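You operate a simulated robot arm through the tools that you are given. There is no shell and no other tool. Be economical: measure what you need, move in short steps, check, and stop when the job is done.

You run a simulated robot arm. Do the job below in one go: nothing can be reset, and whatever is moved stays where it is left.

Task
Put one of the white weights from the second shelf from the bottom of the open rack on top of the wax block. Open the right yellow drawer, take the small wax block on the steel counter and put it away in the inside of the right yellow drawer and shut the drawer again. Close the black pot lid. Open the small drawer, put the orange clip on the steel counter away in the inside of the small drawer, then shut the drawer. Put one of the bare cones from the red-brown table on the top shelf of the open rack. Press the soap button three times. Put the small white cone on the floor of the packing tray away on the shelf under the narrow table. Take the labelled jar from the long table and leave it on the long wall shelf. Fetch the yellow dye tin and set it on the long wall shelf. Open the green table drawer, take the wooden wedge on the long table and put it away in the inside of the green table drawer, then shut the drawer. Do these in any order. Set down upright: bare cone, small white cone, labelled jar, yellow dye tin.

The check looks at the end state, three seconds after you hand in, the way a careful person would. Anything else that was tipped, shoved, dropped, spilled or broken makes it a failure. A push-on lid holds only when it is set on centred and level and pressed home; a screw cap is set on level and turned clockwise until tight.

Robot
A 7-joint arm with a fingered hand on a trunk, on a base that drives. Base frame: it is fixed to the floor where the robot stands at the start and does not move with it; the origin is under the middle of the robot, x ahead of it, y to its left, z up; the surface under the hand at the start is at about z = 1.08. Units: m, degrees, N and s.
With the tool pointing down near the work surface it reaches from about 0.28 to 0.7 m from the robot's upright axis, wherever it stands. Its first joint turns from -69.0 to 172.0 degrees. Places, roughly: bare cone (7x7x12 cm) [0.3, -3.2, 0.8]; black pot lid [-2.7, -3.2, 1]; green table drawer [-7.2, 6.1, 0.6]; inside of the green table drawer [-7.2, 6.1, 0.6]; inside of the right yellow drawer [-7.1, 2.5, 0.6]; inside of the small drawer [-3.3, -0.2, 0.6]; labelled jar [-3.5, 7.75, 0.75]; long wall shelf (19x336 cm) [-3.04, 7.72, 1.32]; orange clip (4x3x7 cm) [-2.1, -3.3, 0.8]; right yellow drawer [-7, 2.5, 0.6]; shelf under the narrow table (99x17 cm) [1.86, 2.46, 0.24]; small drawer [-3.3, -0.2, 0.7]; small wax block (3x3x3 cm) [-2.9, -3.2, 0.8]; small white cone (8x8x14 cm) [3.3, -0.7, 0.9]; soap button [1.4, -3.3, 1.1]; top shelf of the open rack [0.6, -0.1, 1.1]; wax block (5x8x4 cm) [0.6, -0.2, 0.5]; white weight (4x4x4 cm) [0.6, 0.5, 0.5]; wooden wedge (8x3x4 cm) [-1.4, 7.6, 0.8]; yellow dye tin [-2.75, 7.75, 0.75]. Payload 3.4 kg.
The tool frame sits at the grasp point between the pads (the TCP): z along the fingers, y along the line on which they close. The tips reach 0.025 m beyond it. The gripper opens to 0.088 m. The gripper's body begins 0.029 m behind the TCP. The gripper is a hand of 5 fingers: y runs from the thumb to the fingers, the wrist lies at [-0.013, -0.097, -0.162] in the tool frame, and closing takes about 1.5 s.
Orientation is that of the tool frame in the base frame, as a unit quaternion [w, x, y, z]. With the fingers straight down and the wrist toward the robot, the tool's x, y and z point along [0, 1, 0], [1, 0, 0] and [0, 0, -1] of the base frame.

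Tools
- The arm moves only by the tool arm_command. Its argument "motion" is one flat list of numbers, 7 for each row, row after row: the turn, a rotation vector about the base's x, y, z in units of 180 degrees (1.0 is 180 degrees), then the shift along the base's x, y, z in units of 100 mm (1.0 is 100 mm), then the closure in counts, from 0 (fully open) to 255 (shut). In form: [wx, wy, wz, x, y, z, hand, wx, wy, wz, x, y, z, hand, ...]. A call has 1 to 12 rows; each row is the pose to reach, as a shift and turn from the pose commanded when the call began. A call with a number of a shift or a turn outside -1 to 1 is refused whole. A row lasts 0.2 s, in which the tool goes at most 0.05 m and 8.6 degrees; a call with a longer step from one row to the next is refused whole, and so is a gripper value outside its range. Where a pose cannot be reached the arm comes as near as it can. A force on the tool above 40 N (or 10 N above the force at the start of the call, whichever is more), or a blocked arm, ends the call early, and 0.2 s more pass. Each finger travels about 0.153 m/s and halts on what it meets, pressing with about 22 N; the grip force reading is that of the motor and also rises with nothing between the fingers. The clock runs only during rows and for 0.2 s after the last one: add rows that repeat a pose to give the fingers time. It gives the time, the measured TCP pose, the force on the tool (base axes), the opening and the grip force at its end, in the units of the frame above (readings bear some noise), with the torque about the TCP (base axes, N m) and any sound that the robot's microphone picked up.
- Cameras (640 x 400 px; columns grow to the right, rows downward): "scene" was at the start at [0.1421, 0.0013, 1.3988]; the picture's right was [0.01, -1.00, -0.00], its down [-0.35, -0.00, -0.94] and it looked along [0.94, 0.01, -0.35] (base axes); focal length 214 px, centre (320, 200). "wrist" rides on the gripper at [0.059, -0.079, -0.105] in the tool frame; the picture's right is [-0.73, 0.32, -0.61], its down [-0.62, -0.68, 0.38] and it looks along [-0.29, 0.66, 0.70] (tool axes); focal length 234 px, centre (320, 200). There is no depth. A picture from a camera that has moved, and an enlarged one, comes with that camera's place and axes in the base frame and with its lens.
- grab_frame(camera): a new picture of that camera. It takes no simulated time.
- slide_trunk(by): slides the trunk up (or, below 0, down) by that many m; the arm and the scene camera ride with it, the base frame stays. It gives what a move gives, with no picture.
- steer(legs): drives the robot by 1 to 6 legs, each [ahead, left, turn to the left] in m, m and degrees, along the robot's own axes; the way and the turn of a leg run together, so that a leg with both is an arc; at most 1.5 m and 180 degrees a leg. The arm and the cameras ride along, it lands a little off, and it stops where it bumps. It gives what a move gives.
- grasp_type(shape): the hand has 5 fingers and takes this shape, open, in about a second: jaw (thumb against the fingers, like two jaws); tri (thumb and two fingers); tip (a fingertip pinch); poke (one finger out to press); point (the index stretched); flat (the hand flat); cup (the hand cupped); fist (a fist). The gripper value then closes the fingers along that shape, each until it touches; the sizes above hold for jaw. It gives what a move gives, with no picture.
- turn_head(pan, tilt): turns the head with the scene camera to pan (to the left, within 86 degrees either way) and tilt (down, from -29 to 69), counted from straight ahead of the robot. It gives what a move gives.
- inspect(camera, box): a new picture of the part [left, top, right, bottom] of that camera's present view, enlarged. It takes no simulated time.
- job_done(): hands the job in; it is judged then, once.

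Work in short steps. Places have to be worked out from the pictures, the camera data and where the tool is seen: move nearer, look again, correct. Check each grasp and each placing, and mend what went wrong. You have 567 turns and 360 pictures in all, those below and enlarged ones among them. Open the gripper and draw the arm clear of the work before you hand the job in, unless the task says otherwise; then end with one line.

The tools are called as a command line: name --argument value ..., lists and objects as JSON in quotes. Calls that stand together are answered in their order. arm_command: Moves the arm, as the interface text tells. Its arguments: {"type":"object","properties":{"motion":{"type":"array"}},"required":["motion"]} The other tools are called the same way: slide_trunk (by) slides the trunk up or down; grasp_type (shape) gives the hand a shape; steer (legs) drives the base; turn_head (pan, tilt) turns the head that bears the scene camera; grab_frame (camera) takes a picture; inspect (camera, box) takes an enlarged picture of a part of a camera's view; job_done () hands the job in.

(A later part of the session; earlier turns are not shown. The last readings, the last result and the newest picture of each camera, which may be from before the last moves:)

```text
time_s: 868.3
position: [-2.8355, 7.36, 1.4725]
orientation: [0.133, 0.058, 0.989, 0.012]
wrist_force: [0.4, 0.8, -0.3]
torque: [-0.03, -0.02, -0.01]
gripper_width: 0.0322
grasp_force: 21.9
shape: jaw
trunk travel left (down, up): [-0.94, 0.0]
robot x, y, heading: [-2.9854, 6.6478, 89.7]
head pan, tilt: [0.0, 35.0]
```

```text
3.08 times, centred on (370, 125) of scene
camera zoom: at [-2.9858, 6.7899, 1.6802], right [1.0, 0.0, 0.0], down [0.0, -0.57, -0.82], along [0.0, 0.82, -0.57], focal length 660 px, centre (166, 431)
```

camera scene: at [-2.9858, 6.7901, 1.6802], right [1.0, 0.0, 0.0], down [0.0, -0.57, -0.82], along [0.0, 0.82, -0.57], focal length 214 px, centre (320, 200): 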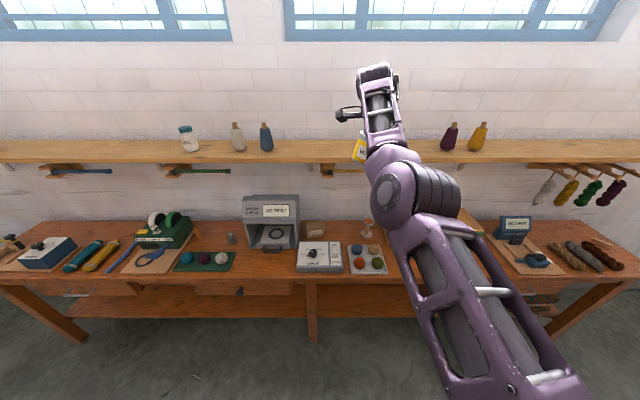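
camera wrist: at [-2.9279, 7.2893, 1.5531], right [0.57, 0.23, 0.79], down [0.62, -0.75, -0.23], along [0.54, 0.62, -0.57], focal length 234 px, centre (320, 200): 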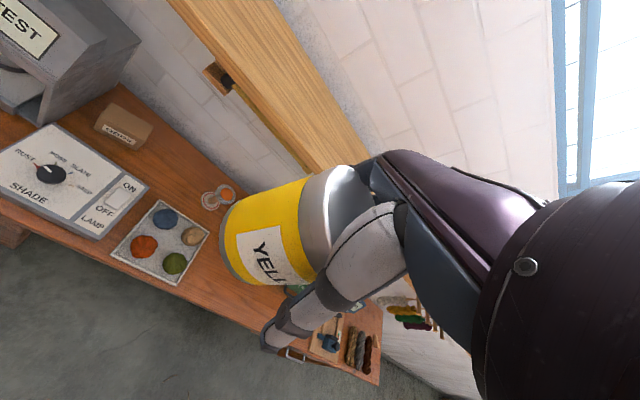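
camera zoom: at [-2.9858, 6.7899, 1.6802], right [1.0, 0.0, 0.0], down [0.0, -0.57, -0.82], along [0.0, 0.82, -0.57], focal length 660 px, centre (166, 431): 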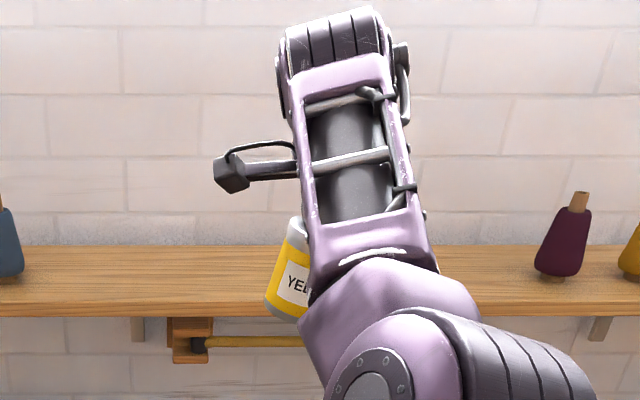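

The tin leans ~12° (top toward +x). I rotate the hand to compensate and re-check.

arm_command --motion '[0, -0.033, 0, 0, 0, 0, 255, 0, -0.066, 0, 0, 0, 0, 255]'

inspect --camera "scene" --box '[320, 60, 420, 190]'

inspect --camera "wrist" --box '[120, 100, 440, 340]'

```text
time_s: 868.9
position: [-2.8367, 7.3615, 1.4715]
orientation: [0.235, 0.056, 0.97, 0.019]
wrist_force: [0.1, -0.2, -1.0]
torque: [0.0, -0.07, -0.02]
gripper_width: 0.0322
grasp_force: 22.2
shape: jaw
trunk travel left (down, up): [-0.94, 0.0]
robot x, y, heading: [-2.986, 6.6506, 89.7]
head pan, tilt: [0.0, 35.0]
```

```text
3.08 times, centred on (370, 125) of scene
camera zoom: at [-2.9867, 6.7902, 1.6802], right [1.0, 0.0, 0.0], down [0.0, -0.57, -0.82], along [0.0, 0.82, -0.57], focal length 660 px, centre (166, 431)
```

zoom: 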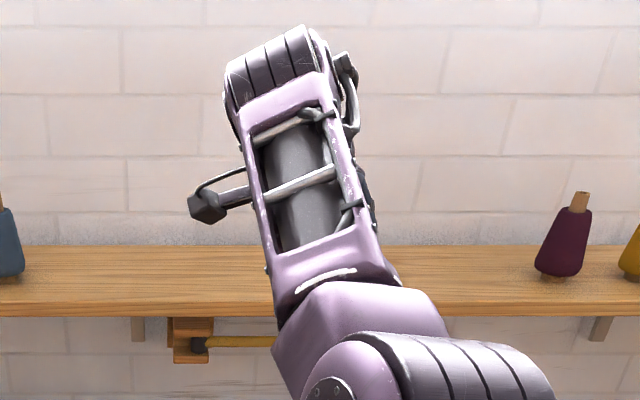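

```text
1.67 times, centred on (280, 220) of wrist
camera zoom: at [-2.9437, 7.2873, 1.5329], right [0.39, 0.23, 0.89], down [0.66, -0.75, -0.1], along [0.64, 0.63, -0.45], focal length 390 px, centre (387, 167)
```

zoom: 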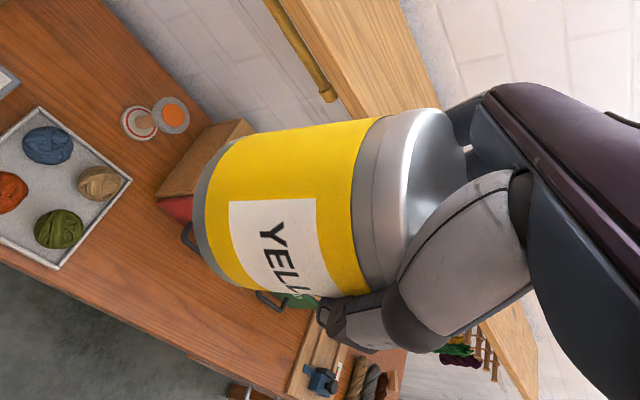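

Estimates: slight over-correction in x (−3°) and ~5° lean toward +y. I apply a small correction, then bring it to the shelf.

arm_command --motion '[0.028, 0.018, 0, 0, 0, 0, 255, 0.028, 0.018, 0, 0, 0, 0, 255]'

steer --legs '[[0.3, 0, 0.3]]'

grab_frame --camera "wrist"

inspect --camera "scene" --box '[280, 60, 440, 220]'

```text
time_s: 869.5
position: [-2.8346, 7.3613, 1.4715]
orientation: [0.205, 0.067, 0.975, 0.06]
wrist_force: [0.3, -0.1, -0.4]
torque: [0.0, -0.01, -0.02]
gripper_width: 0.0322
grasp_force: 22.3
shape: jaw
trunk travel left (down, up): [-0.94, 0.0]
robot x, y, heading: [-2.9805, 6.6519, 89.6]
head pan, tilt: [0.0, 35.0]
```

```text
time_s: 871.6
position: [-2.8379, 7.6578, 1.4753]
orientation: [0.204, 0.065, 0.975, 0.061]
wrist_force: [0.1, -0.4, -1.4]
torque: [0.02, -0.03, -0.02]
gripper_width: 0.032
grasp_force: 22.2
shape: jaw
trunk travel left (down, up): [-0.94, 0.0]
robot x, y, heading: [-2.9854, 6.9483, 90.2]
head pan, tilt: [0.0, 35.0]
```

```text
54 pictures are left
camera wrist: at [-2.9418, 7.5784, 1.5335], right [0.44, 0.15, 0.88], down [0.65, -0.73, -0.2], along [0.61, 0.67, -0.42], focal length 234 px, centre (320, 200)
```

wrist: 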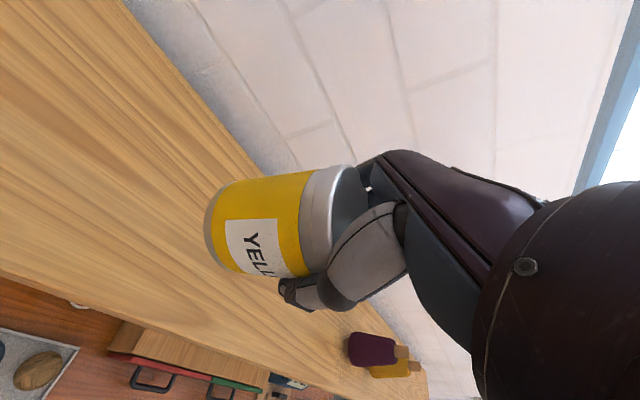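

```text
2.50 times, centred on (360, 140) of scene
camera zoom: at [-2.9861, 7.0864, 1.6804], right [1.0, 0.0, 0.0], down [0.0, -0.57, -0.82], along [0.0, 0.82, -0.57], focal length 536 px, centre (220, 350)
```

zoom: 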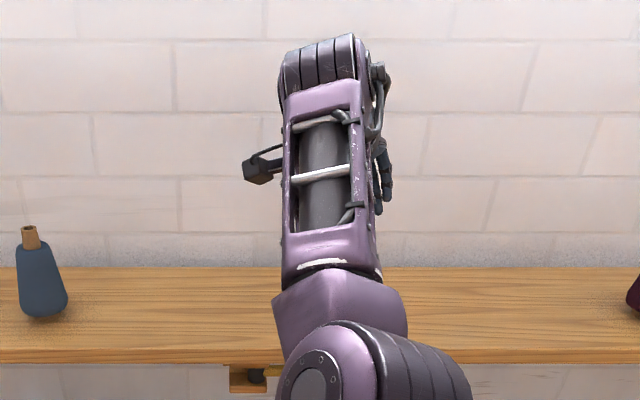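

Using the tin's edges, it actually leans ~15° toward me (−y). I rotate −15° about x (and −3° about y) and re-check.

arm_command --motion '[-0.042, -0.008, 0, 0, 0, 0, 255, -0.083, -0.015, 0, 0, 0, 0, 255, -0.083, -0.015, 0, 0, 0, 0, 255]'

grab_frame --camera "wrist"

```text
time_s: 872.4
position: [-2.8493, 7.6367, 1.4467]
orientation: [0.235, 0.035, 0.969, -0.066]
wrist_force: [-0.6, -0.2, -1.2]
torque: [-0.05, -0.02, -0.03]
gripper_width: 0.0319
grasp_force: 21.9
shape: jaw
out of reach, approached as far as the arm can: row 1, 2, 3
trunk travel left (down, up): [-0.94, 0.0]
robot x, y, heading: [-2.9864, 6.9491, 89.7]
head pan, tilt: [0.0, 35.0]
```

```text
52 pictures are left
camera wrist: at [-2.9557, 7.5762, 1.5192], right [0.4, 0.38, 0.83], down [0.66, -0.75, 0.03], along [0.64, 0.54, -0.55], focal length 234 px, centre (320, 200)
```

wrist: 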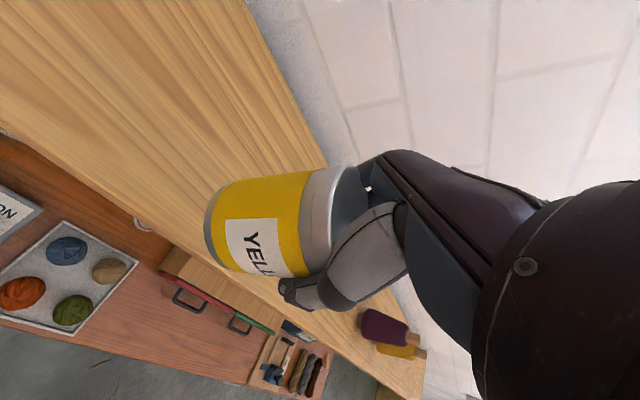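

Lean is now small. The base is close to the shelf's front edge, so I drive 5.5 cm forward, then lower.

steer --legs '[[0.055, 0, 0.3]]'

slide_trunk --by -0.04

grab_frame --camera "wrist"

```text
time_s: 873.3
position: [-2.8501, 7.6833, 1.4502]
orientation: [0.235, 0.035, 0.969, -0.062]
wrist_force: [-0.4, -1.2, -1.1]
torque: [-0.02, -0.06, 0.05]
gripper_width: 0.0318
grasp_force: 22.5
shape: jaw
trunk travel left (down, up): [-0.94, 0.0]
robot x, y, heading: [-2.9875, 7.0034, 90.4]
head pan, tilt: [0.0, 35.0]
```

```text
time_s: 874.2
position: [-2.8508, 7.6932, 1.4051]
orientation: [0.234, 0.034, 0.969, -0.065]
wrist_force: [-0.1, 0.3, -1.3]
torque: [-0.03, 0.0, 0.0]
gripper_width: 0.0319
grasp_force: 22.4
shape: jaw
trunk travel left (down, up): [-0.9, 0.04]
robot x, y, heading: [-2.9841, 7.0036, 90.2]
head pan, tilt: [0.0, 35.0]
```

```text
51 pictures are left
camera wrist: at [-2.9573, 7.6315, 1.479], right [0.4, 0.38, 0.83], down [0.66, -0.75, 0.02], along [0.63, 0.54, -0.55], focal length 234 px, centre (320, 200)
```

wrist: 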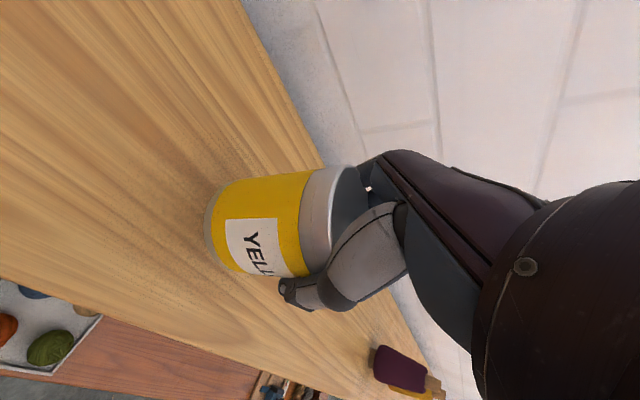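

slide_trunk --by -0.02

slide_trunk --by -0.01

inspect --camera "wrist" --box '[120, 120, 400, 330]'

```text
time_s: 874.8
position: [-2.8512, 7.6916, 1.3868]
orientation: [0.234, 0.035, 0.969, -0.065]
wrist_force: [0.3, -0.4, -2.4]
torque: [0.0, -0.05, -0.01]
gripper_width: 0.0316
grasp_force: 22.1
shape: jaw
trunk travel left (down, up): [-0.88, 0.06]
robot x, y, heading: [-2.9828, 7.0006, 90.2]
head pan, tilt: [0.0, 35.0]
```

```text
time_s: 875.4
position: [-2.8501, 7.6906, 1.3791]
orientation: [0.235, 0.035, 0.969, -0.062]
wrist_force: [-1.6, -0.2, 9.6]
torque: [0.25, 0.1, 0.05]
gripper_width: 0.0314
grasp_force: 21.4
shape: jaw
trunk travel left (down, up): [-0.87, 0.07]
robot x, y, heading: [-2.9852, 7.0049, 90.2]
head pan, tilt: [0.0, 35.0]
```

```text
1.90 times, centred on (260, 225) of wrist
camera zoom: at [-2.9573, 7.6273, 1.4522], right [0.4, 0.38, 0.84], down [0.66, -0.75, 0.02], along [0.64, 0.54, -0.55], focal length 446 px, centre (434, 152)
```

zoom: 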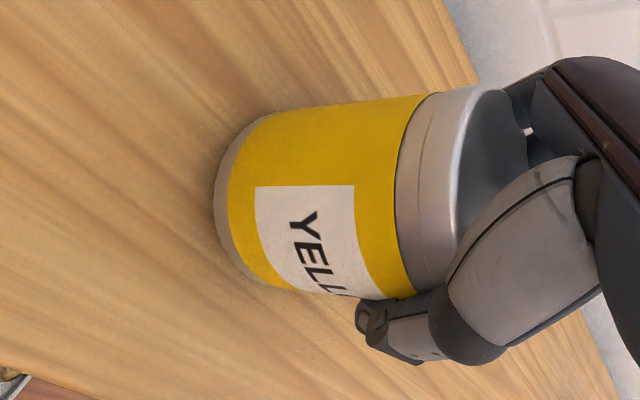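

Contact. I open fully, and check for clearance before lifting.

arm_command --motion '[0, 0, 0, 0, 0, 0, 220, 0, 0, 0, 0, 0, 0, 180, 0, 0, 0, 0, 0, 0, 130, 0, 0, 0, 0, 0, 0, 80, 0, 0, 0, 0, 0, 0, 30, 0, 0, 0, 0, 0, 0, 0, 0, 0, 0, 0, 0, 0, 0]'

inspect --camera "wrist" --box '[120, 120, 400, 330]'

```text
time_s: 877.0
position: [-2.8518, 7.6894, 1.3777]
orientation: [0.234, 0.035, 0.97, -0.063]
wrist_force: [-0.4, -0.8, 5.1]
torque: [0.11, 0.05, 0.05]
gripper_width: 0.0877
grasp_force: 0.0
shape: jaw
trunk travel left (down, up): [-0.87, 0.07]
robot x, y, heading: [-2.9844, 7.0051, 90.3]
head pan, tilt: [0.0, 35.0]
```

```text
1.90 times, centred on (260, 225) of wrist
camera zoom: at [-2.9577, 7.6273, 1.4508], right [0.4, 0.38, 0.83], down [0.66, -0.75, 0.02], along [0.63, 0.54, -0.55], focal length 446 px, centre (434, 152)
```

zoom: 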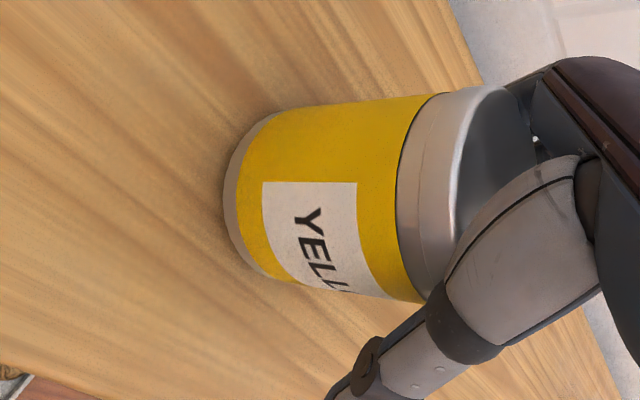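

slide_trunk --by 0.015

inspect --camera "wrist" --box '[120, 120, 400, 330]'

```text
time_s: 877.6
position: [-2.8513, 7.6906, 1.3928]
orientation: [0.235, 0.034, 0.969, -0.065]
wrist_force: [-0.3, -0.2, -2.0]
torque: [-0.01, -0.02, -0.01]
gripper_width: 0.088
grasp_force: 0.0
shape: jaw
trunk travel left (down, up): [-0.885, 0.055]
robot x, y, heading: [-2.9868, 7.0056, 90.2]
head pan, tilt: [0.0, 35.0]
```

```text
1.90 times, centred on (260, 225) of wrist
camera zoom: at [-2.9573, 7.6286, 1.4652], right [0.4, 0.38, 0.83], down [0.66, -0.75, 0.02], along [0.63, 0.54, -0.55], focal length 446 px, centre (434, 152)
```

zoom: 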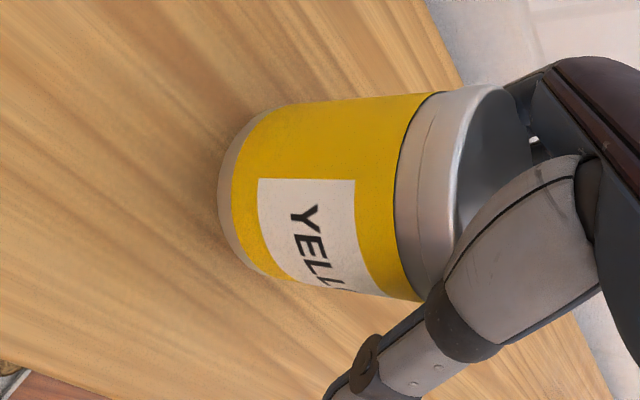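

The tin is wedged in the palm. I lower it back onto the shelf and change the hand to "flat" so thumb and fingers spread away from it.

slide_trunk --by -0.014

grasp_type --shape "flat"

grab_frame --camera "wrist"

```text
time_s: 878.3
position: [-2.8518, 7.6898, 1.3793]
orientation: [0.234, 0.034, 0.969, -0.064]
wrist_force: [-1.2, -0.2, 1.7]
torque: [-0.01, 0.03, 0.0]
gripper_width: 0.0877
grasp_force: 0.0
shape: jaw
trunk travel left (down, up): [-0.871, 0.069]
robot x, y, heading: [-2.9829, 7.0029, 90.1]
head pan, tilt: [0.0, 35.0]
```

```text
time_s: 879.2
position: [-2.8525, 7.6889, 1.3819]
orientation: [0.235, 0.036, 0.969, -0.061]
wrist_force: [-1.5, 1.2, 15.0]
torque: [0.87, 0.25, 0.07]
gripper_width: 0.0001
grasp_force: 0.0
shape: flat
trunk travel left (down, up): [-0.871, 0.069]
robot x, y, heading: [-2.9864, 7.0037, 90.2]
head pan, tilt: [0.0, 35.0]
```

```text
47 pictures are left
camera wrist: at [-2.9589, 7.6258, 1.454], right [0.4, 0.37, 0.84], down [0.66, -0.75, 0.02], along [0.64, 0.54, -0.55], focal length 234 px, centre (320, 200)
```

wrist: 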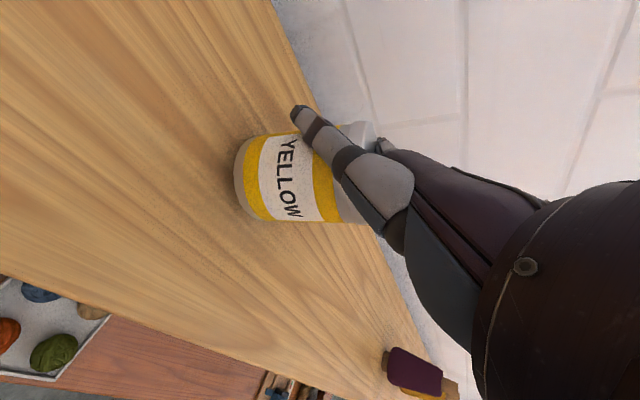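

The tin is free of the grip but leans; the hand rests on it. I raise slightly and look.

slide_trunk --by 0.025

grab_frame --camera "wrist"

```text
time_s: 879.9
position: [-2.8505, 7.6898, 1.4028]
orientation: [0.235, 0.034, 0.969, -0.063]
wrist_force: [0.0, 0.0, 0.4]
torque: [-0.03, 0.0, 0.0]
gripper_width: 0.0
grasp_force: 0.1
shape: flat
trunk travel left (down, up): [-0.896, 0.044]
robot x, y, heading: [-2.9858, 7.0043, 90.4]
head pan, tilt: [0.0, 35.0]
```

```text
46 pictures are left
camera wrist: at [-2.9573, 7.628, 1.4761], right [0.4, 0.38, 0.83], down [0.66, -0.75, 0.02], along [0.63, 0.54, -0.55], focal length 234 px, centre (320, 200)
```

wrist: 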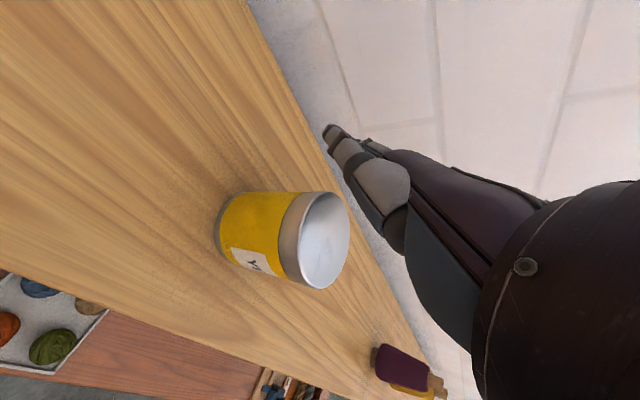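

The tin stands upright and free on the shelf. I raise trunk and arm straight up before moving away.

slide_trunk --by 0.04

arm_command --motion '[0, 0, 0, 0, 0, 0.3, 0, 0, 0, 0, 0, 0, 0.6, 0, 0, 0, 0, 0, 0, 0.9, 0]'

grab_frame --camera "wrist"

```text
time_s: 880.7
position: [-2.8508, 7.6917, 1.4433]
orientation: [0.234, 0.035, 0.969, -0.065]
wrist_force: [-0.2, -0.8, 0.1]
torque: [0.0, -0.02, 0.0]
gripper_width: 0.0
grasp_force: 0.1
shape: flat
trunk travel left (down, up): [-0.936, 0.004]
robot x, y, heading: [-2.9852, 7.0043, 90.3]
head pan, tilt: [0.0, 35.0]
```

```text
time_s: 881.5
position: [-2.8545, 7.6692, 1.5074]
orientation: [0.235, 0.035, 0.969, -0.064]
wrist_force: [0.8, 0.0, -1.2]
torque: [-0.01, 0.03, 0.02]
gripper_width: 0.0001
grasp_force: 0.0
shape: flat
out of reach, approached as far as the arm can: row 1, 2, 3
trunk travel left (down, up): [-0.936, 0.004]
robot x, y, heading: [-2.987, 7.0066, 90.5]
head pan, tilt: [0.0, 35.0]
```

```text
45 pictures are left
camera wrist: at [-2.9604, 7.6061, 1.5812], right [0.4, 0.38, 0.83], down [0.66, -0.75, 0.02], along [0.63, 0.54, -0.55], focal length 234 px, centre (320, 200)
```

wrist: 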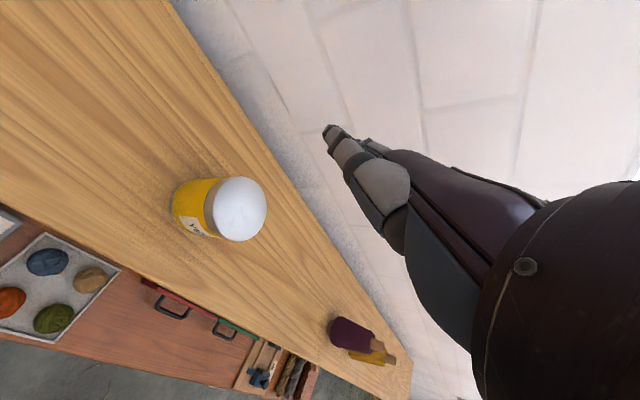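

Clear. I back off and move right toward the wooden wedge (-1.4,7.6).

steer --legs '[[-0.35, 0, -0.4], [0, -1.35, 0]]'

slide_trunk --by -0.25

grab_frame --camera "scene"

```text
time_s: 890.1
position: [-1.4983, 7.3222, 1.5084]
orientation: [0.234, 0.035, 0.969, -0.066]
wrist_force: [0.5, 0.0, 0.1]
torque: [0.01, 0.03, 0.0]
gripper_width: 0.0001
grasp_force: 0.0
shape: flat
trunk travel left (down, up): [-0.936, 0.004]
robot x, y, heading: [-1.6297, 6.66, 90.1]
head pan, tilt: [0.0, 35.0]
```

```text
time_s: 892.7
position: [-1.4984, 7.3222, 1.2581]
orientation: [0.234, 0.036, 0.969, -0.065]
wrist_force: [-0.6, -0.4, 1.1]
torque: [0.03, 0.0, -0.02]
gripper_width: 0.0
grasp_force: 0.1
shape: flat
trunk travel left (down, up): [-0.686, 0.254]
robot x, y, heading: [-1.6341, 6.6587, 90.1]
head pan, tilt: [0.0, 35.0]
```

```text
44 pictures are left
camera scene: at [-1.6339, 6.7965, 1.4263], right [1.0, 0.0, 0.0], down [0.0, -0.57, -0.82], along [0.0, 0.82, -0.57], focal length 214 px, centre (320, 200)
```

scene: 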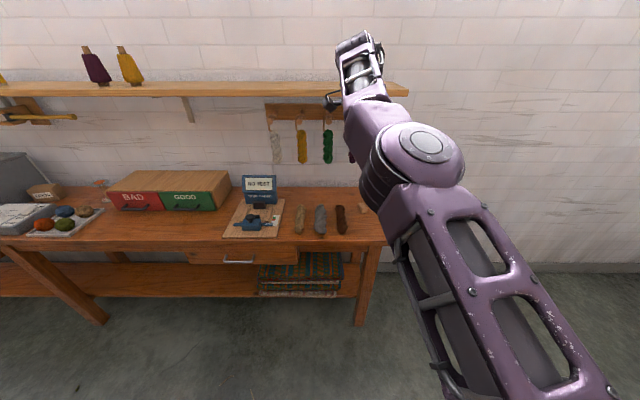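

grasp_type --shape "jaw"

grab_frame --camera "wrist"

```text
time_s: 893.6
position: [-1.4988, 7.3226, 1.2575]
orientation: [0.234, 0.035, 0.969, -0.065]
wrist_force: [-1.1, -0.5, -0.3]
torque: [0.02, 0.0, -0.04]
gripper_width: 0.0876
grasp_force: 0.0
shape: jaw
trunk travel left (down, up): [-0.686, 0.254]
robot x, y, heading: [-1.6308, 6.6597, 90.4]
head pan, tilt: [0.0, 35.0]
```

```text
43 pictures are left
camera wrist: at [-1.6052, 7.2604, 1.3307], right [0.4, 0.38, 0.83], down [0.66, -0.75, 0.02], along [0.64, 0.54, -0.55], focal length 234 px, centre (320, 200)
```

wrist: 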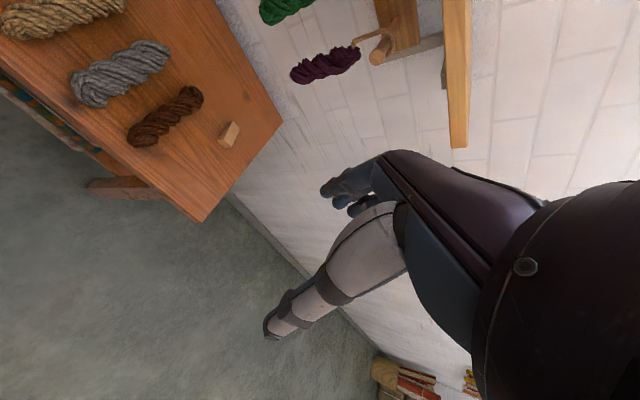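

inspect --camera "wrist" --box '[190, 95, 290, 165]'

```text
5.71 times, centred on (240, 130) of wrist
camera zoom: at [-1.6052, 7.2604, 1.3307], right [0.4, 0.38, 0.83], down [0.66, -0.75, 0.02], along [0.64, 0.54, -0.55], focal length 1338 px, centre (777, 600)
```

zoom: 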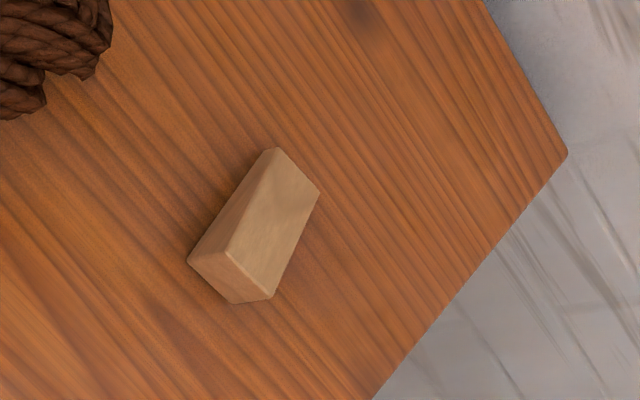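

The wedge lies along y at ≈(-1.413,7.638), so I need the fingers to close along x. I rotate the hand accordingly (tip pinch, wrist above) in front of the table.

arm_command --motion '[-0.0175, 0.0022, 0.0389, 0, 0, 0, 0, -0.0351, 0.0044, 0.0778, 0, 0, 0, 0, -0.0526, 0.0066, 0.1167, 0, 0, 0, 0, -0.0701, 0.0087, 0.1556, 0, 0, 0, 0, -0.0877, 0.0109, 0.1945, 0, 0, 0, 0, -0.1052, 0.0131, 0.2335, 0, 0, 0, 0, -0.1227, 0.0153, 0.2724, 0, 0, 0, 0, -0.1403, 0.0175, 0.3113, 0, 0, 0, 0, -0.1578, 0.0197, 0.3502, 0, 0, 0, 0, -0.1753, 0.0218, 0.3891, 0, 0, 0, 0, -0.1929, 0.024, 0.428, 0, 0, 0, 0, -0.2104, 0.0262, 0.4669, 0, 0, 0, 0]'

grab_frame --camera "scene"

```text
time_s: 896.2
position: [-1.3985, 7.1692, 1.2228]
orientation: [0.188, -0.644, 0.721, -0.174]
wrist_force: [-0.1, 0.0, -0.5]
torque: [0.01, 0.0, 0.01]
gripper_width: 0.088
grasp_force: 0.1
shape: jaw
out of reach, approached as far as the arm can: row 3, 4, 5, 6, 7, 8, 9, 10, 11, 12
trunk travel left (down, up): [-0.686, 0.254]
robot x, y, heading: [-1.6333, 6.6578, 90.3]
head pan, tilt: [0.0, 35.0]
```

```text
41 pictures are left
camera scene: at [-1.6352, 6.7999, 1.4259], right [1.0, 0.0, 0.0], down [0.0, -0.58, -0.82], along [0.0, 0.82, -0.58], focal length 214 px, centre (320, 200)
```

scene: 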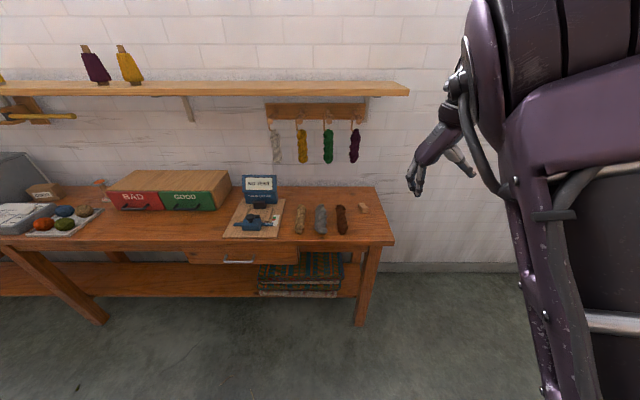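

Orientation set. Wedge ≈(-1.418,7.644). I lower the trunk first (shelf overhead), switch to tip, and drive in.

slide_trunk --by -0.27

grasp_type --shape "tip"

steer --legs '[[0.45, 0.03, 0]]'

grab_frame --camera "wrist"

grab_frame --camera "scene"

```text
time_s: 899.0
position: [-1.3977, 7.166, 0.9543]
orientation: [0.189, -0.641, 0.723, -0.174]
wrist_force: [-0.1, 0.5, 0.0]
torque: [0.03, 0.0, -0.02]
gripper_width: 0.0882
grasp_force: 0.2
shape: jaw
trunk travel left (down, up): [-0.416, 0.524]
robot x, y, heading: [-1.6285, 6.6576, 90.1]
head pan, tilt: [0.0, 35.0]
```

```text
time_s: 899.9
position: [-1.3972, 7.1661, 0.9553]
orientation: [0.189, -0.642, 0.722, -0.173]
wrist_force: [-1.3, -0.3, 0.8]
torque: [0.02, -0.03, -0.04]
gripper_width: 0.0882
grasp_force: 0.1
shape: tip
trunk travel left (down, up): [-0.416, 0.524]
robot x, y, heading: [-1.6351, 6.6578, 90.4]
head pan, tilt: [0.0, 35.0]
```

```text
time_s: 902.6
position: [-1.4267, 7.6173, 0.955]
orientation: [0.189, -0.642, 0.722, -0.173]
wrist_force: [-0.1, -0.1, -0.3]
torque: [-0.02, 0.02, 0.03]
gripper_width: 0.088
grasp_force: 0.0
shape: tip
trunk travel left (down, up): [-0.416, 0.524]
robot x, y, heading: [-1.66, 7.1127, 90.2]
head pan, tilt: [0.0, 35.0]
```

```text
40 pictures are left
camera wrist: at [-1.417, 7.55, 1.0809], right [-0.5, 0.76, 0.4], down [0.84, 0.54, 0.03], along [-0.19, 0.36, -0.91], focal length 234 px, centre (320, 200)
```

wrist: 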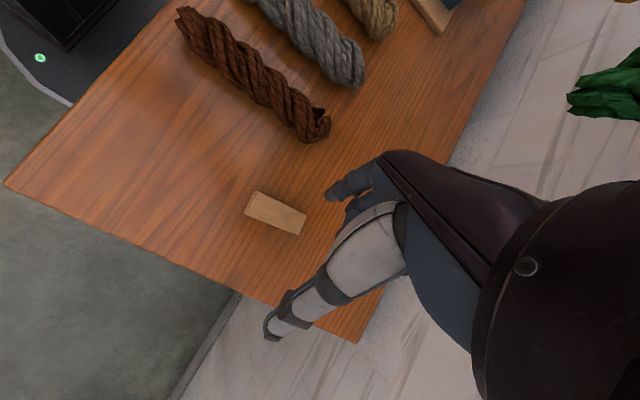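

```text
39 pictures are left
camera scene: at [-1.6648, 7.2479, 1.1562], right [1.0, 0.0, 0.0], down [0.0, -0.57, -0.82], along [0.0, 0.82, -0.57], focal length 214 px, centre (320, 200)
```

scene: 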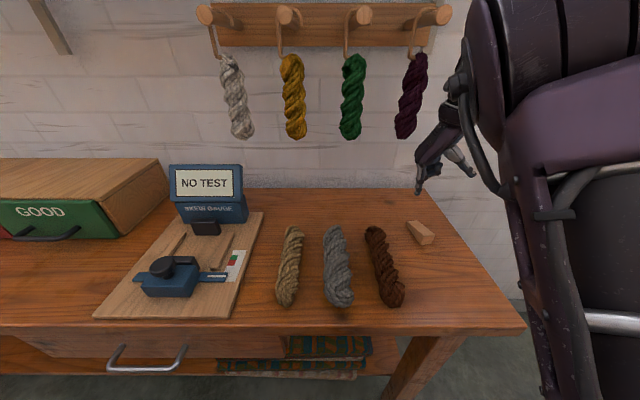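

Triangulated wedge: (-1.429,7.619,0.804). TCP goal (-1.439,7.619,0.822). I align, half-close and lower.

arm_command --motion '[0, 0, 0, -0.06, 0.02, 0, 50, 0, 0, 0, -0.12, 0.02, 0, 90, 0, 0, 0, -0.12, 0.02, 0, 90]'

slide_trunk --by -0.11

grab_frame --camera "wrist"

```text
time_s: 903.4
position: [-1.4402, 7.6182, 0.9538]
orientation: [0.19, -0.642, 0.722, -0.174]
wrist_force: [-0.2, 0.1, 1.0]
torque: [0.02, 0.02, 0.0]
gripper_width: 0.0575
grasp_force: 0.0
shape: tip
trunk travel left (down, up): [-0.416, 0.524]
robot x, y, heading: [-1.6595, 7.1096, 89.9]
head pan, tilt: [0.0, 35.0]
```

```text
time_s: 904.8
position: [-1.4406, 7.6188, 0.8444]
orientation: [0.189, -0.641, 0.723, -0.173]
wrist_force: [-0.3, -1.0, -0.3]
torque: [0.0, -0.01, -0.01]
gripper_width: 0.0573
grasp_force: 0.1
shape: tip
trunk travel left (down, up): [-0.306, 0.634]
robot x, y, heading: [-1.662, 7.1096, 89.9]
head pan, tilt: [0.0, 35.0]
```

```text
38 pictures are left
camera wrist: at [-1.4289, 7.5508, 0.9706], right [-0.5, 0.76, 0.41], down [0.84, 0.54, 0.04], along [-0.19, 0.36, -0.91], focal length 234 px, centre (320, 200)
```

wrist: 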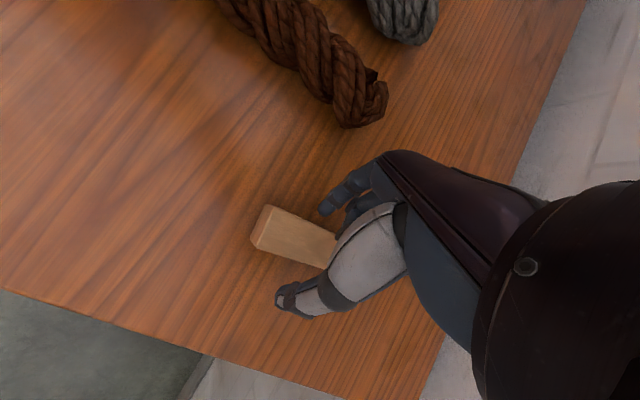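

slide_trunk --by -0.02

arm_command --motion '[0, 0, 0, 0, 0, 0, 130, 0, 0, 0, 0, 0, 0, 170, 0, 0, 0, 0, 0, 0, 210, 0, 0, 0, 0, 0, 0, 255, 0, 0, 0, 0, 0, 0, 255, 0, 0, 0, 0, 0, 0, 255, 0, 0, 0, 0, 0, 0, 255]'

slide_trunk --by 0.08

grab_frame --camera "wrist"

```text
time_s: 905.5
position: [-1.4423, 7.6164, 0.8287]
orientation: [0.195, -0.642, 0.722, -0.171]
wrist_force: [-10.6, 5.2, 30.1]
torque: [0.07, 0.34, -0.01]
gripper_width: 0.0463
grasp_force: 0.1
shape: tip
trunk travel left (down, up): [-0.286, 0.654]
robot x, y, heading: [-1.6607, 7.1145, 90.3]
head pan, tilt: [0.0, 35.0]
```

```text
time_s: 907.1
position: [-1.44, 7.6163, 0.8255]
orientation: [0.191, -0.641, 0.722, -0.174]
wrist_force: [-4.9, -2.5, 15.3]
torque: [-0.07, 0.06, 0.01]
gripper_width: 0.0349
grasp_force: 22.0
shape: tip
trunk travel left (down, up): [-0.286, 0.654]
robot x, y, heading: [-1.6626, 7.1124, 89.9]
head pan, tilt: [0.0, 35.0]
```

```text
time_s: 908.2
position: [-1.4399, 7.6183, 0.9039]
orientation: [0.189, -0.642, 0.723, -0.174]
wrist_force: [-0.7, 0.4, -1.2]
torque: [-0.04, -0.01, -0.01]
gripper_width: 0.031
grasp_force: 22.2
shape: tip
trunk travel left (down, up): [-0.366, 0.574]
robot x, y, heading: [-1.6642, 7.1106, 90.0]
head pan, tilt: [0.0, 35.0]
```

```text
37 pictures are left
camera wrist: at [-1.4288, 7.5511, 1.0303], right [-0.5, 0.76, 0.41], down [0.84, 0.54, 0.04], along [-0.19, 0.36, -0.91], focal length 234 px, centre (320, 200)
```

wrist: 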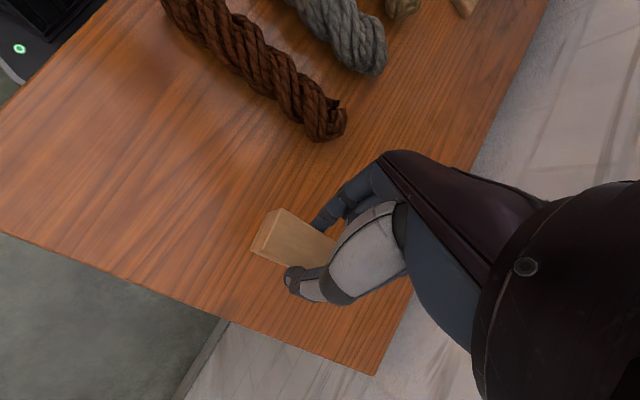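

Wedge held. I back out, and drive west along the corridor to the green drawer.

slide_trunk --by 0.1

steer --legs '[[-0.45, 0, 0], [0, 1.5, 0], [0, 1.5, 0], [0, 1.5, 0]]'

turn_head --pan 40 --tilt 30

grab_frame --camera "scene"

```text
time_s: 909.6
position: [-1.4396, 7.6188, 1.0041]
orientation: [0.19, -0.641, 0.723, -0.173]
wrist_force: [0.5, -0.1, -0.4]
torque: [0.01, -0.01, 0.0]
gripper_width: 0.0309
grasp_force: 22.2
shape: tip
trunk travel left (down, up): [-0.466, 0.474]
robot x, y, heading: [-1.6632, 7.1084, 90.3]
head pan, tilt: [0.0, 35.0]
```

```text
time_s: 925.0
position: [-4.2627, 7.1423, 1.0015]
orientation: [0.191, -0.67, 0.699, -0.161]
wrist_force: [-0.2, -0.2, 0.0]
torque: [-0.02, -0.01, 0.01]
gripper_width: 0.0305
grasp_force: 21.6
shape: tip
trunk travel left (down, up): [-0.466, 0.474]
robot x, y, heading: [-4.4593, 6.6164, 94.6]
head pan, tilt: [0.0, 35.0]
stopped in leg 3: the robot was blocked; the commanded pose is now the measured one
```

```text
time_s: 926.0
position: [-4.2601, 7.1417, 1.0014]
orientation: [0.19, -0.671, 0.698, -0.161]
wrist_force: [0.1, 1.0, -0.5]
torque: [0.01, 0.03, 0.05]
gripper_width: 0.0307
grasp_force: 22.6
shape: tip
trunk travel left (down, up): [-0.466, 0.474]
robot x, y, heading: [-4.4557, 6.6151, 94.7]
head pan, tilt: [40.0, 30.0]
```

```text
36 pictures are left
camera scene: at [-4.5102, 6.7311, 1.2148], right [0.71, 0.7, -0.01], down [0.34, -0.36, -0.87], along [-0.62, 0.62, -0.49], focal length 214 px, centre (320, 200)
```

scene: 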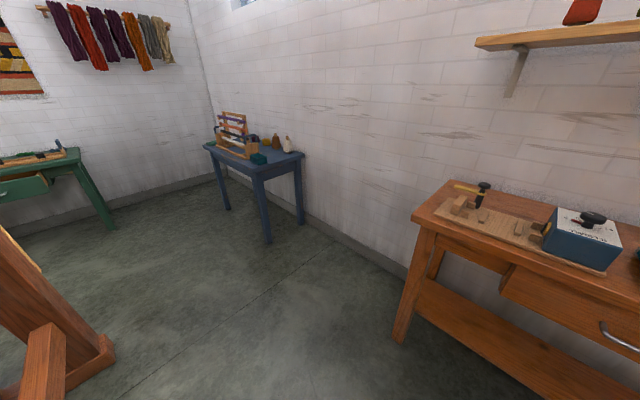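

I bumped the loom's foot at this y (heading rotated 4.6°). I move 0.13 m north, straighten, and continue west.

steer --legs '[[0.14, -0.05, 0], [0, 0, -4.6], [0, 1.5, 0]]'

steer --legs '[[0, 0.28, 0]]'

```text
time_s: 935.0
position: [-5.6977, 7.272, 1.0041]
orientation: [0.188, -0.636, 0.727, -0.175]
wrist_force: [0.3, -0.4, -0.5]
torque: [-0.01, 0.01, -0.01]
gripper_width: 0.0305
grasp_force: 22.2
shape: tip
trunk travel left (down, up): [-0.466, 0.474]
robot x, y, heading: [-5.926, 6.7611, 89.5]
head pan, tilt: [40.0, 30.0]
```

```text
time_s: 936.9
position: [-5.9786, 7.2758, 1.0049]
orientation: [0.188, -0.636, 0.728, -0.174]
wrist_force: [0.9, -0.2, -0.5]
torque: [-0.01, 0.0, -0.01]
gripper_width: 0.0304
grasp_force: 21.8
shape: tip
trunk travel left (down, up): [-0.466, 0.474]
robot x, y, heading: [-6.2092, 6.7711, 89.4]
head pan, tilt: [40.0, 30.0]
```

I back south 0.1, turn to face the green table, and line up with the drawer.

steer --legs '[[-0.11, 0, 0], [0, 0, 90.6], [0, 0.64, 0]]'

turn_head --pan 0 --tilt 40

grab_frame --camera "scene"

grab_frame --camera "wrist"

```text
time_s: 945.2
position: [-6.7185, 6.2341, 1.0044]
orientation: [-0.257, 0.965, -0.056, -0.011]
wrist_force: [0.8, 0.0, -0.4]
torque: [0.01, -0.02, -0.01]
gripper_width: 0.0301
grasp_force: 22.2
shape: tip
trunk travel left (down, up): [-0.466, 0.474]
robot x, y, heading: [-6.2075, 6.0087, -179.7]
head pan, tilt: [40.0, 30.0]
```

```text
time_s: 946.3
position: [-6.7188, 6.2345, 1.0043]
orientation: [-0.256, 0.965, -0.056, -0.012]
wrist_force: [0.8, 0.1, -0.2]
torque: [0.01, -0.02, 0.0]
gripper_width: 0.0302
grasp_force: 22.2
shape: tip
trunk travel left (down, up): [-0.466, 0.474]
robot x, y, heading: [-6.2114, 6.006, -179.6]
head pan, tilt: [0.0, 40.0]
```

```text
35 pictures are left
camera scene: at [-6.3449, 6.0106, 1.1987], right [-0.01, 1.0, 0.0], down [0.64, 0.0, -0.77], along [-0.77, -0.01, -0.64], focal length 214 px, centre (320, 200)
```

scene: 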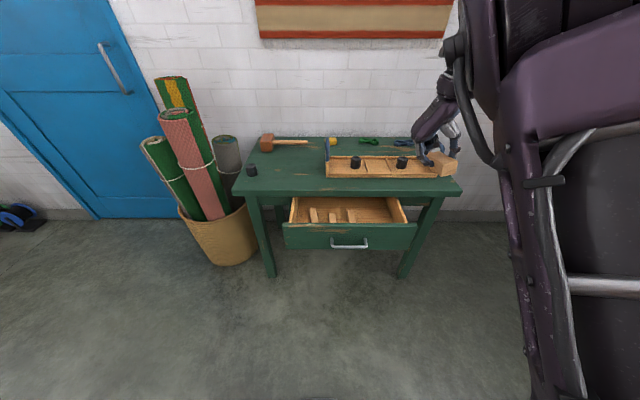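

```text
34 pictures are left
camera wrist: at [-6.6514, 6.2431, 1.1301], right [-0.76, -0.51, 0.41], down [-0.54, 0.84, 0.04], along [-0.36, -0.19, -0.91], focal length 234 px, centre (320, 200)
```

wrist: 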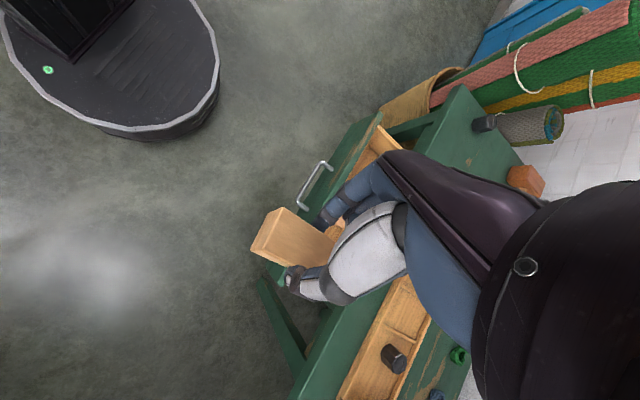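

I position the wedge above the free right part of the drawer (TCP ≈(-6.905,6.195)).

steer --legs '[[0.187, 0.04, 0]]'

slide_trunk --by -0.24

grab_frame --camera "wrist"

inspect --camera "scene" --box '[230, 150, 480, 330]'

```text
time_s: 947.8
position: [-6.9058, 6.1914, 1.0038]
orientation: [-0.257, 0.965, -0.056, -0.011]
wrist_force: [-0.6, -0.1, 0.2]
torque: [-0.01, -0.02, -0.01]
gripper_width: 0.0299
grasp_force: 21.8
shape: tip
trunk travel left (down, up): [-0.466, 0.474]
robot x, y, heading: [-6.3933, 5.9685, -179.6]
head pan, tilt: [0.0, 40.0]
```

```text
time_s: 950.3
position: [-6.9055, 6.1918, 0.7643]
orientation: [-0.257, 0.965, -0.055, -0.012]
wrist_force: [0.4, -0.8, -0.3]
torque: [-0.02, 0.03, -0.02]
gripper_width: 0.0304
grasp_force: 22.0
shape: tip
trunk travel left (down, up): [-0.226, 0.714]
robot x, y, heading: [-6.3946, 5.9726, -179.5]
head pan, tilt: [0.0, 40.0]
```

```text
33 pictures are left
camera wrist: at [-6.8376, 6.2014, 0.8902], right [-0.76, -0.51, 0.41], down [-0.54, 0.84, 0.04], along [-0.36, -0.19, -0.91], focal length 234 px, centre (320, 200)
```

wrist: 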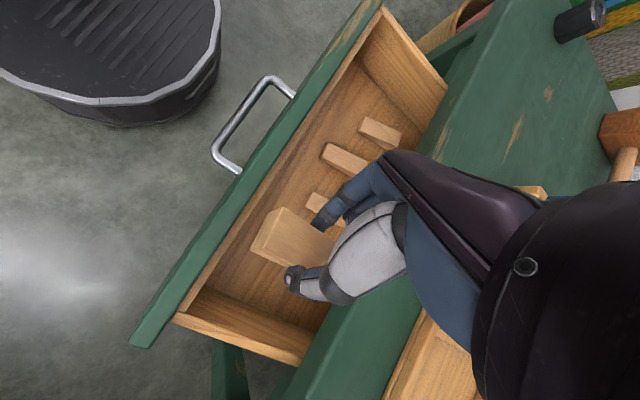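

```text
2.22 times, centred on (355, 240) of scene
camera zoom: at [-6.5308, 5.9694, 0.9587], right [-0.01, 1.0, 0.0], down [0.64, 0.0, -0.77], along [-0.77, -0.01, -0.64], focal length 477 px, centre (242, 111)
```

zoom: 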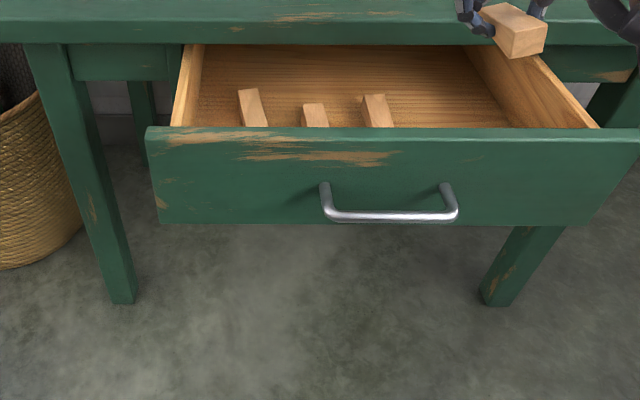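

I shift 2 cm forward and 2 cm right, then lower into the drawer.

steer --legs '[[0.02, -0.022, 0]]'

slide_trunk --by -0.07

grab_frame --camera "wrist"

```text
time_s: 951.1
position: [-6.9252, 6.2135, 0.7638]
orientation: [-0.256, 0.965, -0.055, -0.012]
wrist_force: [-0.3, 0.5, 0.2]
torque: [-0.02, 0.0, 0.01]
gripper_width: 0.0306
grasp_force: 22.1
shape: tip
trunk travel left (down, up): [-0.226, 0.714]
robot x, y, heading: [-6.4166, 5.991, -179.6]
head pan, tilt: [0.0, 40.0]
```

```text
time_s: 952.2
position: [-6.9258, 6.2145, 0.6933]
orientation: [-0.256, 0.965, -0.055, -0.012]
wrist_force: [-0.3, 0.0, 0.1]
torque: [-0.01, 0.01, 0.03]
gripper_width: 0.0304
grasp_force: 22.1
shape: tip
trunk travel left (down, up): [-0.156, 0.784]
robot x, y, heading: [-6.417, 5.9961, -179.5]
head pan, tilt: [0.0, 40.0]
```

```text
31 pictures are left
camera wrist: at [-6.8576, 6.2233, 0.8202], right [-0.76, -0.51, 0.41], down [-0.54, 0.84, 0.04], along [-0.36, -0.19, -0.91], focal length 234 px, centre (320, 200)
```

wrist: 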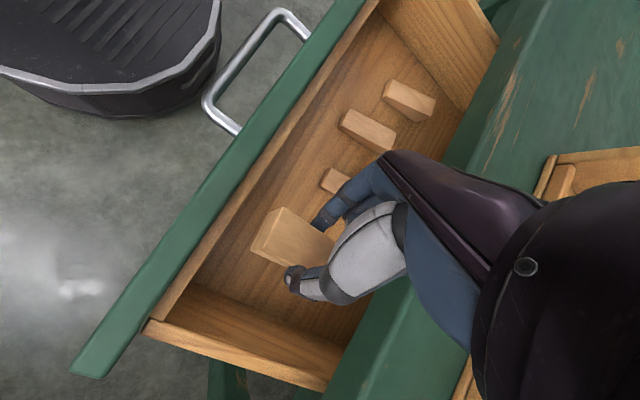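

Fits well. I continue lowering in steps.

slide_trunk --by -0.03

slide_trunk --by -0.015

inspect --camera "wrist" --box '[160, 120, 440, 340]'

```text
time_s: 953.0
position: [-6.9245, 6.214, 0.6645]
orientation: [-0.257, 0.965, -0.056, -0.012]
wrist_force: [0.2, -0.2, -0.3]
torque: [0.01, 0.01, 0.01]
gripper_width: 0.0302
grasp_force: 21.9
shape: tip
trunk travel left (down, up): [-0.126, 0.814]
robot x, y, heading: [-6.4148, 5.9908, -179.6]
head pan, tilt: [0.0, 40.0]
```

```text
time_s: 953.6
position: [-6.9255, 6.215, 0.6489]
orientation: [-0.256, 0.965, -0.055, -0.012]
wrist_force: [0.5, -0.7, 0.1]
torque: [0.0, 0.0, -0.01]
gripper_width: 0.0305
grasp_force: 21.8
shape: tip
trunk travel left (down, up): [-0.111, 0.829]
robot x, y, heading: [-6.415, 5.9917, -179.8]
head pan, tilt: [0.0, 40.0]
```

```text
1.82 times, centred on (300, 230) of wrist
camera zoom: at [-6.8576, 6.2233, 0.7752], right [-0.76, -0.51, 0.41], down [-0.54, 0.84, 0.04], along [-0.36, -0.19, -0.91], focal length 426 px, centre (356, 146)
```

zoom: 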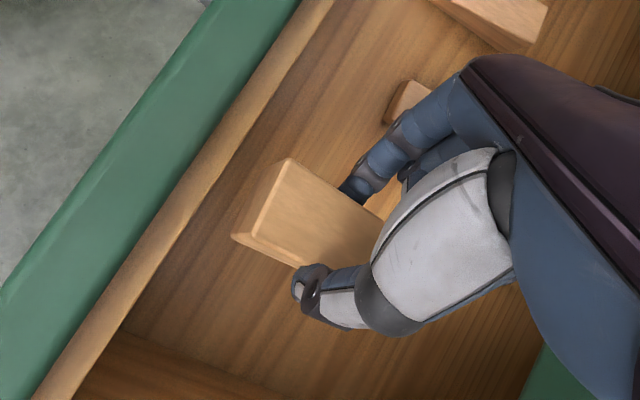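

slide_trunk --by -0.015

slide_trunk --by -0.01

```text
time_s: 954.2
position: [-6.9255, 6.2135, 0.6335]
orientation: [-0.256, 0.965, -0.056, -0.011]
wrist_force: [0.2, -0.8, -0.3]
torque: [-0.01, 0.01, 0.02]
gripper_width: 0.03
grasp_force: 21.7
shape: tip
trunk travel left (down, up): [-0.096, 0.844]
robot x, y, heading: [-6.4157, 5.9919, -179.7]
head pan, tilt: [0.0, 40.0]
```

```text
time_s: 954.8
position: [-6.9252, 6.2145, 0.6241]
orientation: [-0.257, 0.965, -0.056, -0.013]
wrist_force: [0.6, -0.3, -0.2]
torque: [0.02, 0.0, 0.0]
gripper_width: 0.0302
grasp_force: 21.8
shape: tip
trunk travel left (down, up): [-0.086, 0.854]
robot x, y, heading: [-6.4138, 5.9929, -179.4]
head pan, tilt: [0.0, 40.0]
```

slide_trunk --by -0.01

slide_trunk --by -0.008

```text
time_s: 955.4
position: [-6.9265, 6.2136, 0.6148]
orientation: [-0.256, 0.965, -0.055, -0.012]
wrist_force: [0.0, 0.2, 0.1]
torque: [0.0, -0.01, -0.03]
gripper_width: 0.0304
grasp_force: 21.8
shape: tip
trunk travel left (down, up): [-0.076, 0.864]
robot x, y, heading: [-6.4143, 5.9896, -179.7]
head pan, tilt: [0.0, 40.0]
```

```text
time_s: 955.9
position: [-6.9251, 6.2144, 0.6058]
orientation: [-0.257, 0.965, -0.056, -0.012]
wrist_force: [1.2, -0.1, 0.0]
torque: [0.03, -0.02, -0.05]
gripper_width: 0.0304
grasp_force: 22.2
shape: tip
trunk travel left (down, up): [-0.068, 0.872]
robot x, y, heading: [-6.4167, 5.9909, -179.4]
head pan, tilt: [0.0, 40.0]
```

slide_trunk --by -0.008

inspect --camera "wrist" --box '[160, 120, 440, 340]'

```text
time_s: 956.5
position: [-6.9251, 6.2146, 0.5987]
orientation: [-0.257, 0.965, -0.056, -0.012]
wrist_force: [-0.4, 0.2, -0.4]
torque: [0.02, -0.01, 0.01]
gripper_width: 0.0302
grasp_force: 21.5
shape: tip
trunk travel left (down, up): [-0.06, 0.88]
robot x, y, heading: [-6.4142, 5.9915, -179.6]
head pan, tilt: [0.0, 40.0]
```

```text
1.82 times, centred on (300, 230) of wrist
camera zoom: at [-6.8576, 6.2233, 0.7242], right [-0.76, -0.51, 0.41], down [-0.54, 0.84, 0.04], along [-0.36, -0.19, -0.91], focal length 426 px, centre (356, 146)
```

zoom: 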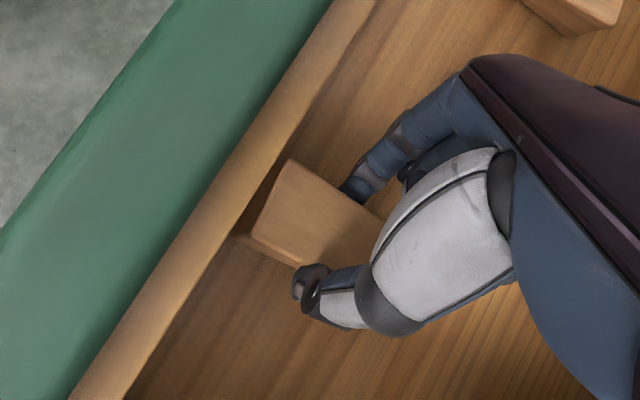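

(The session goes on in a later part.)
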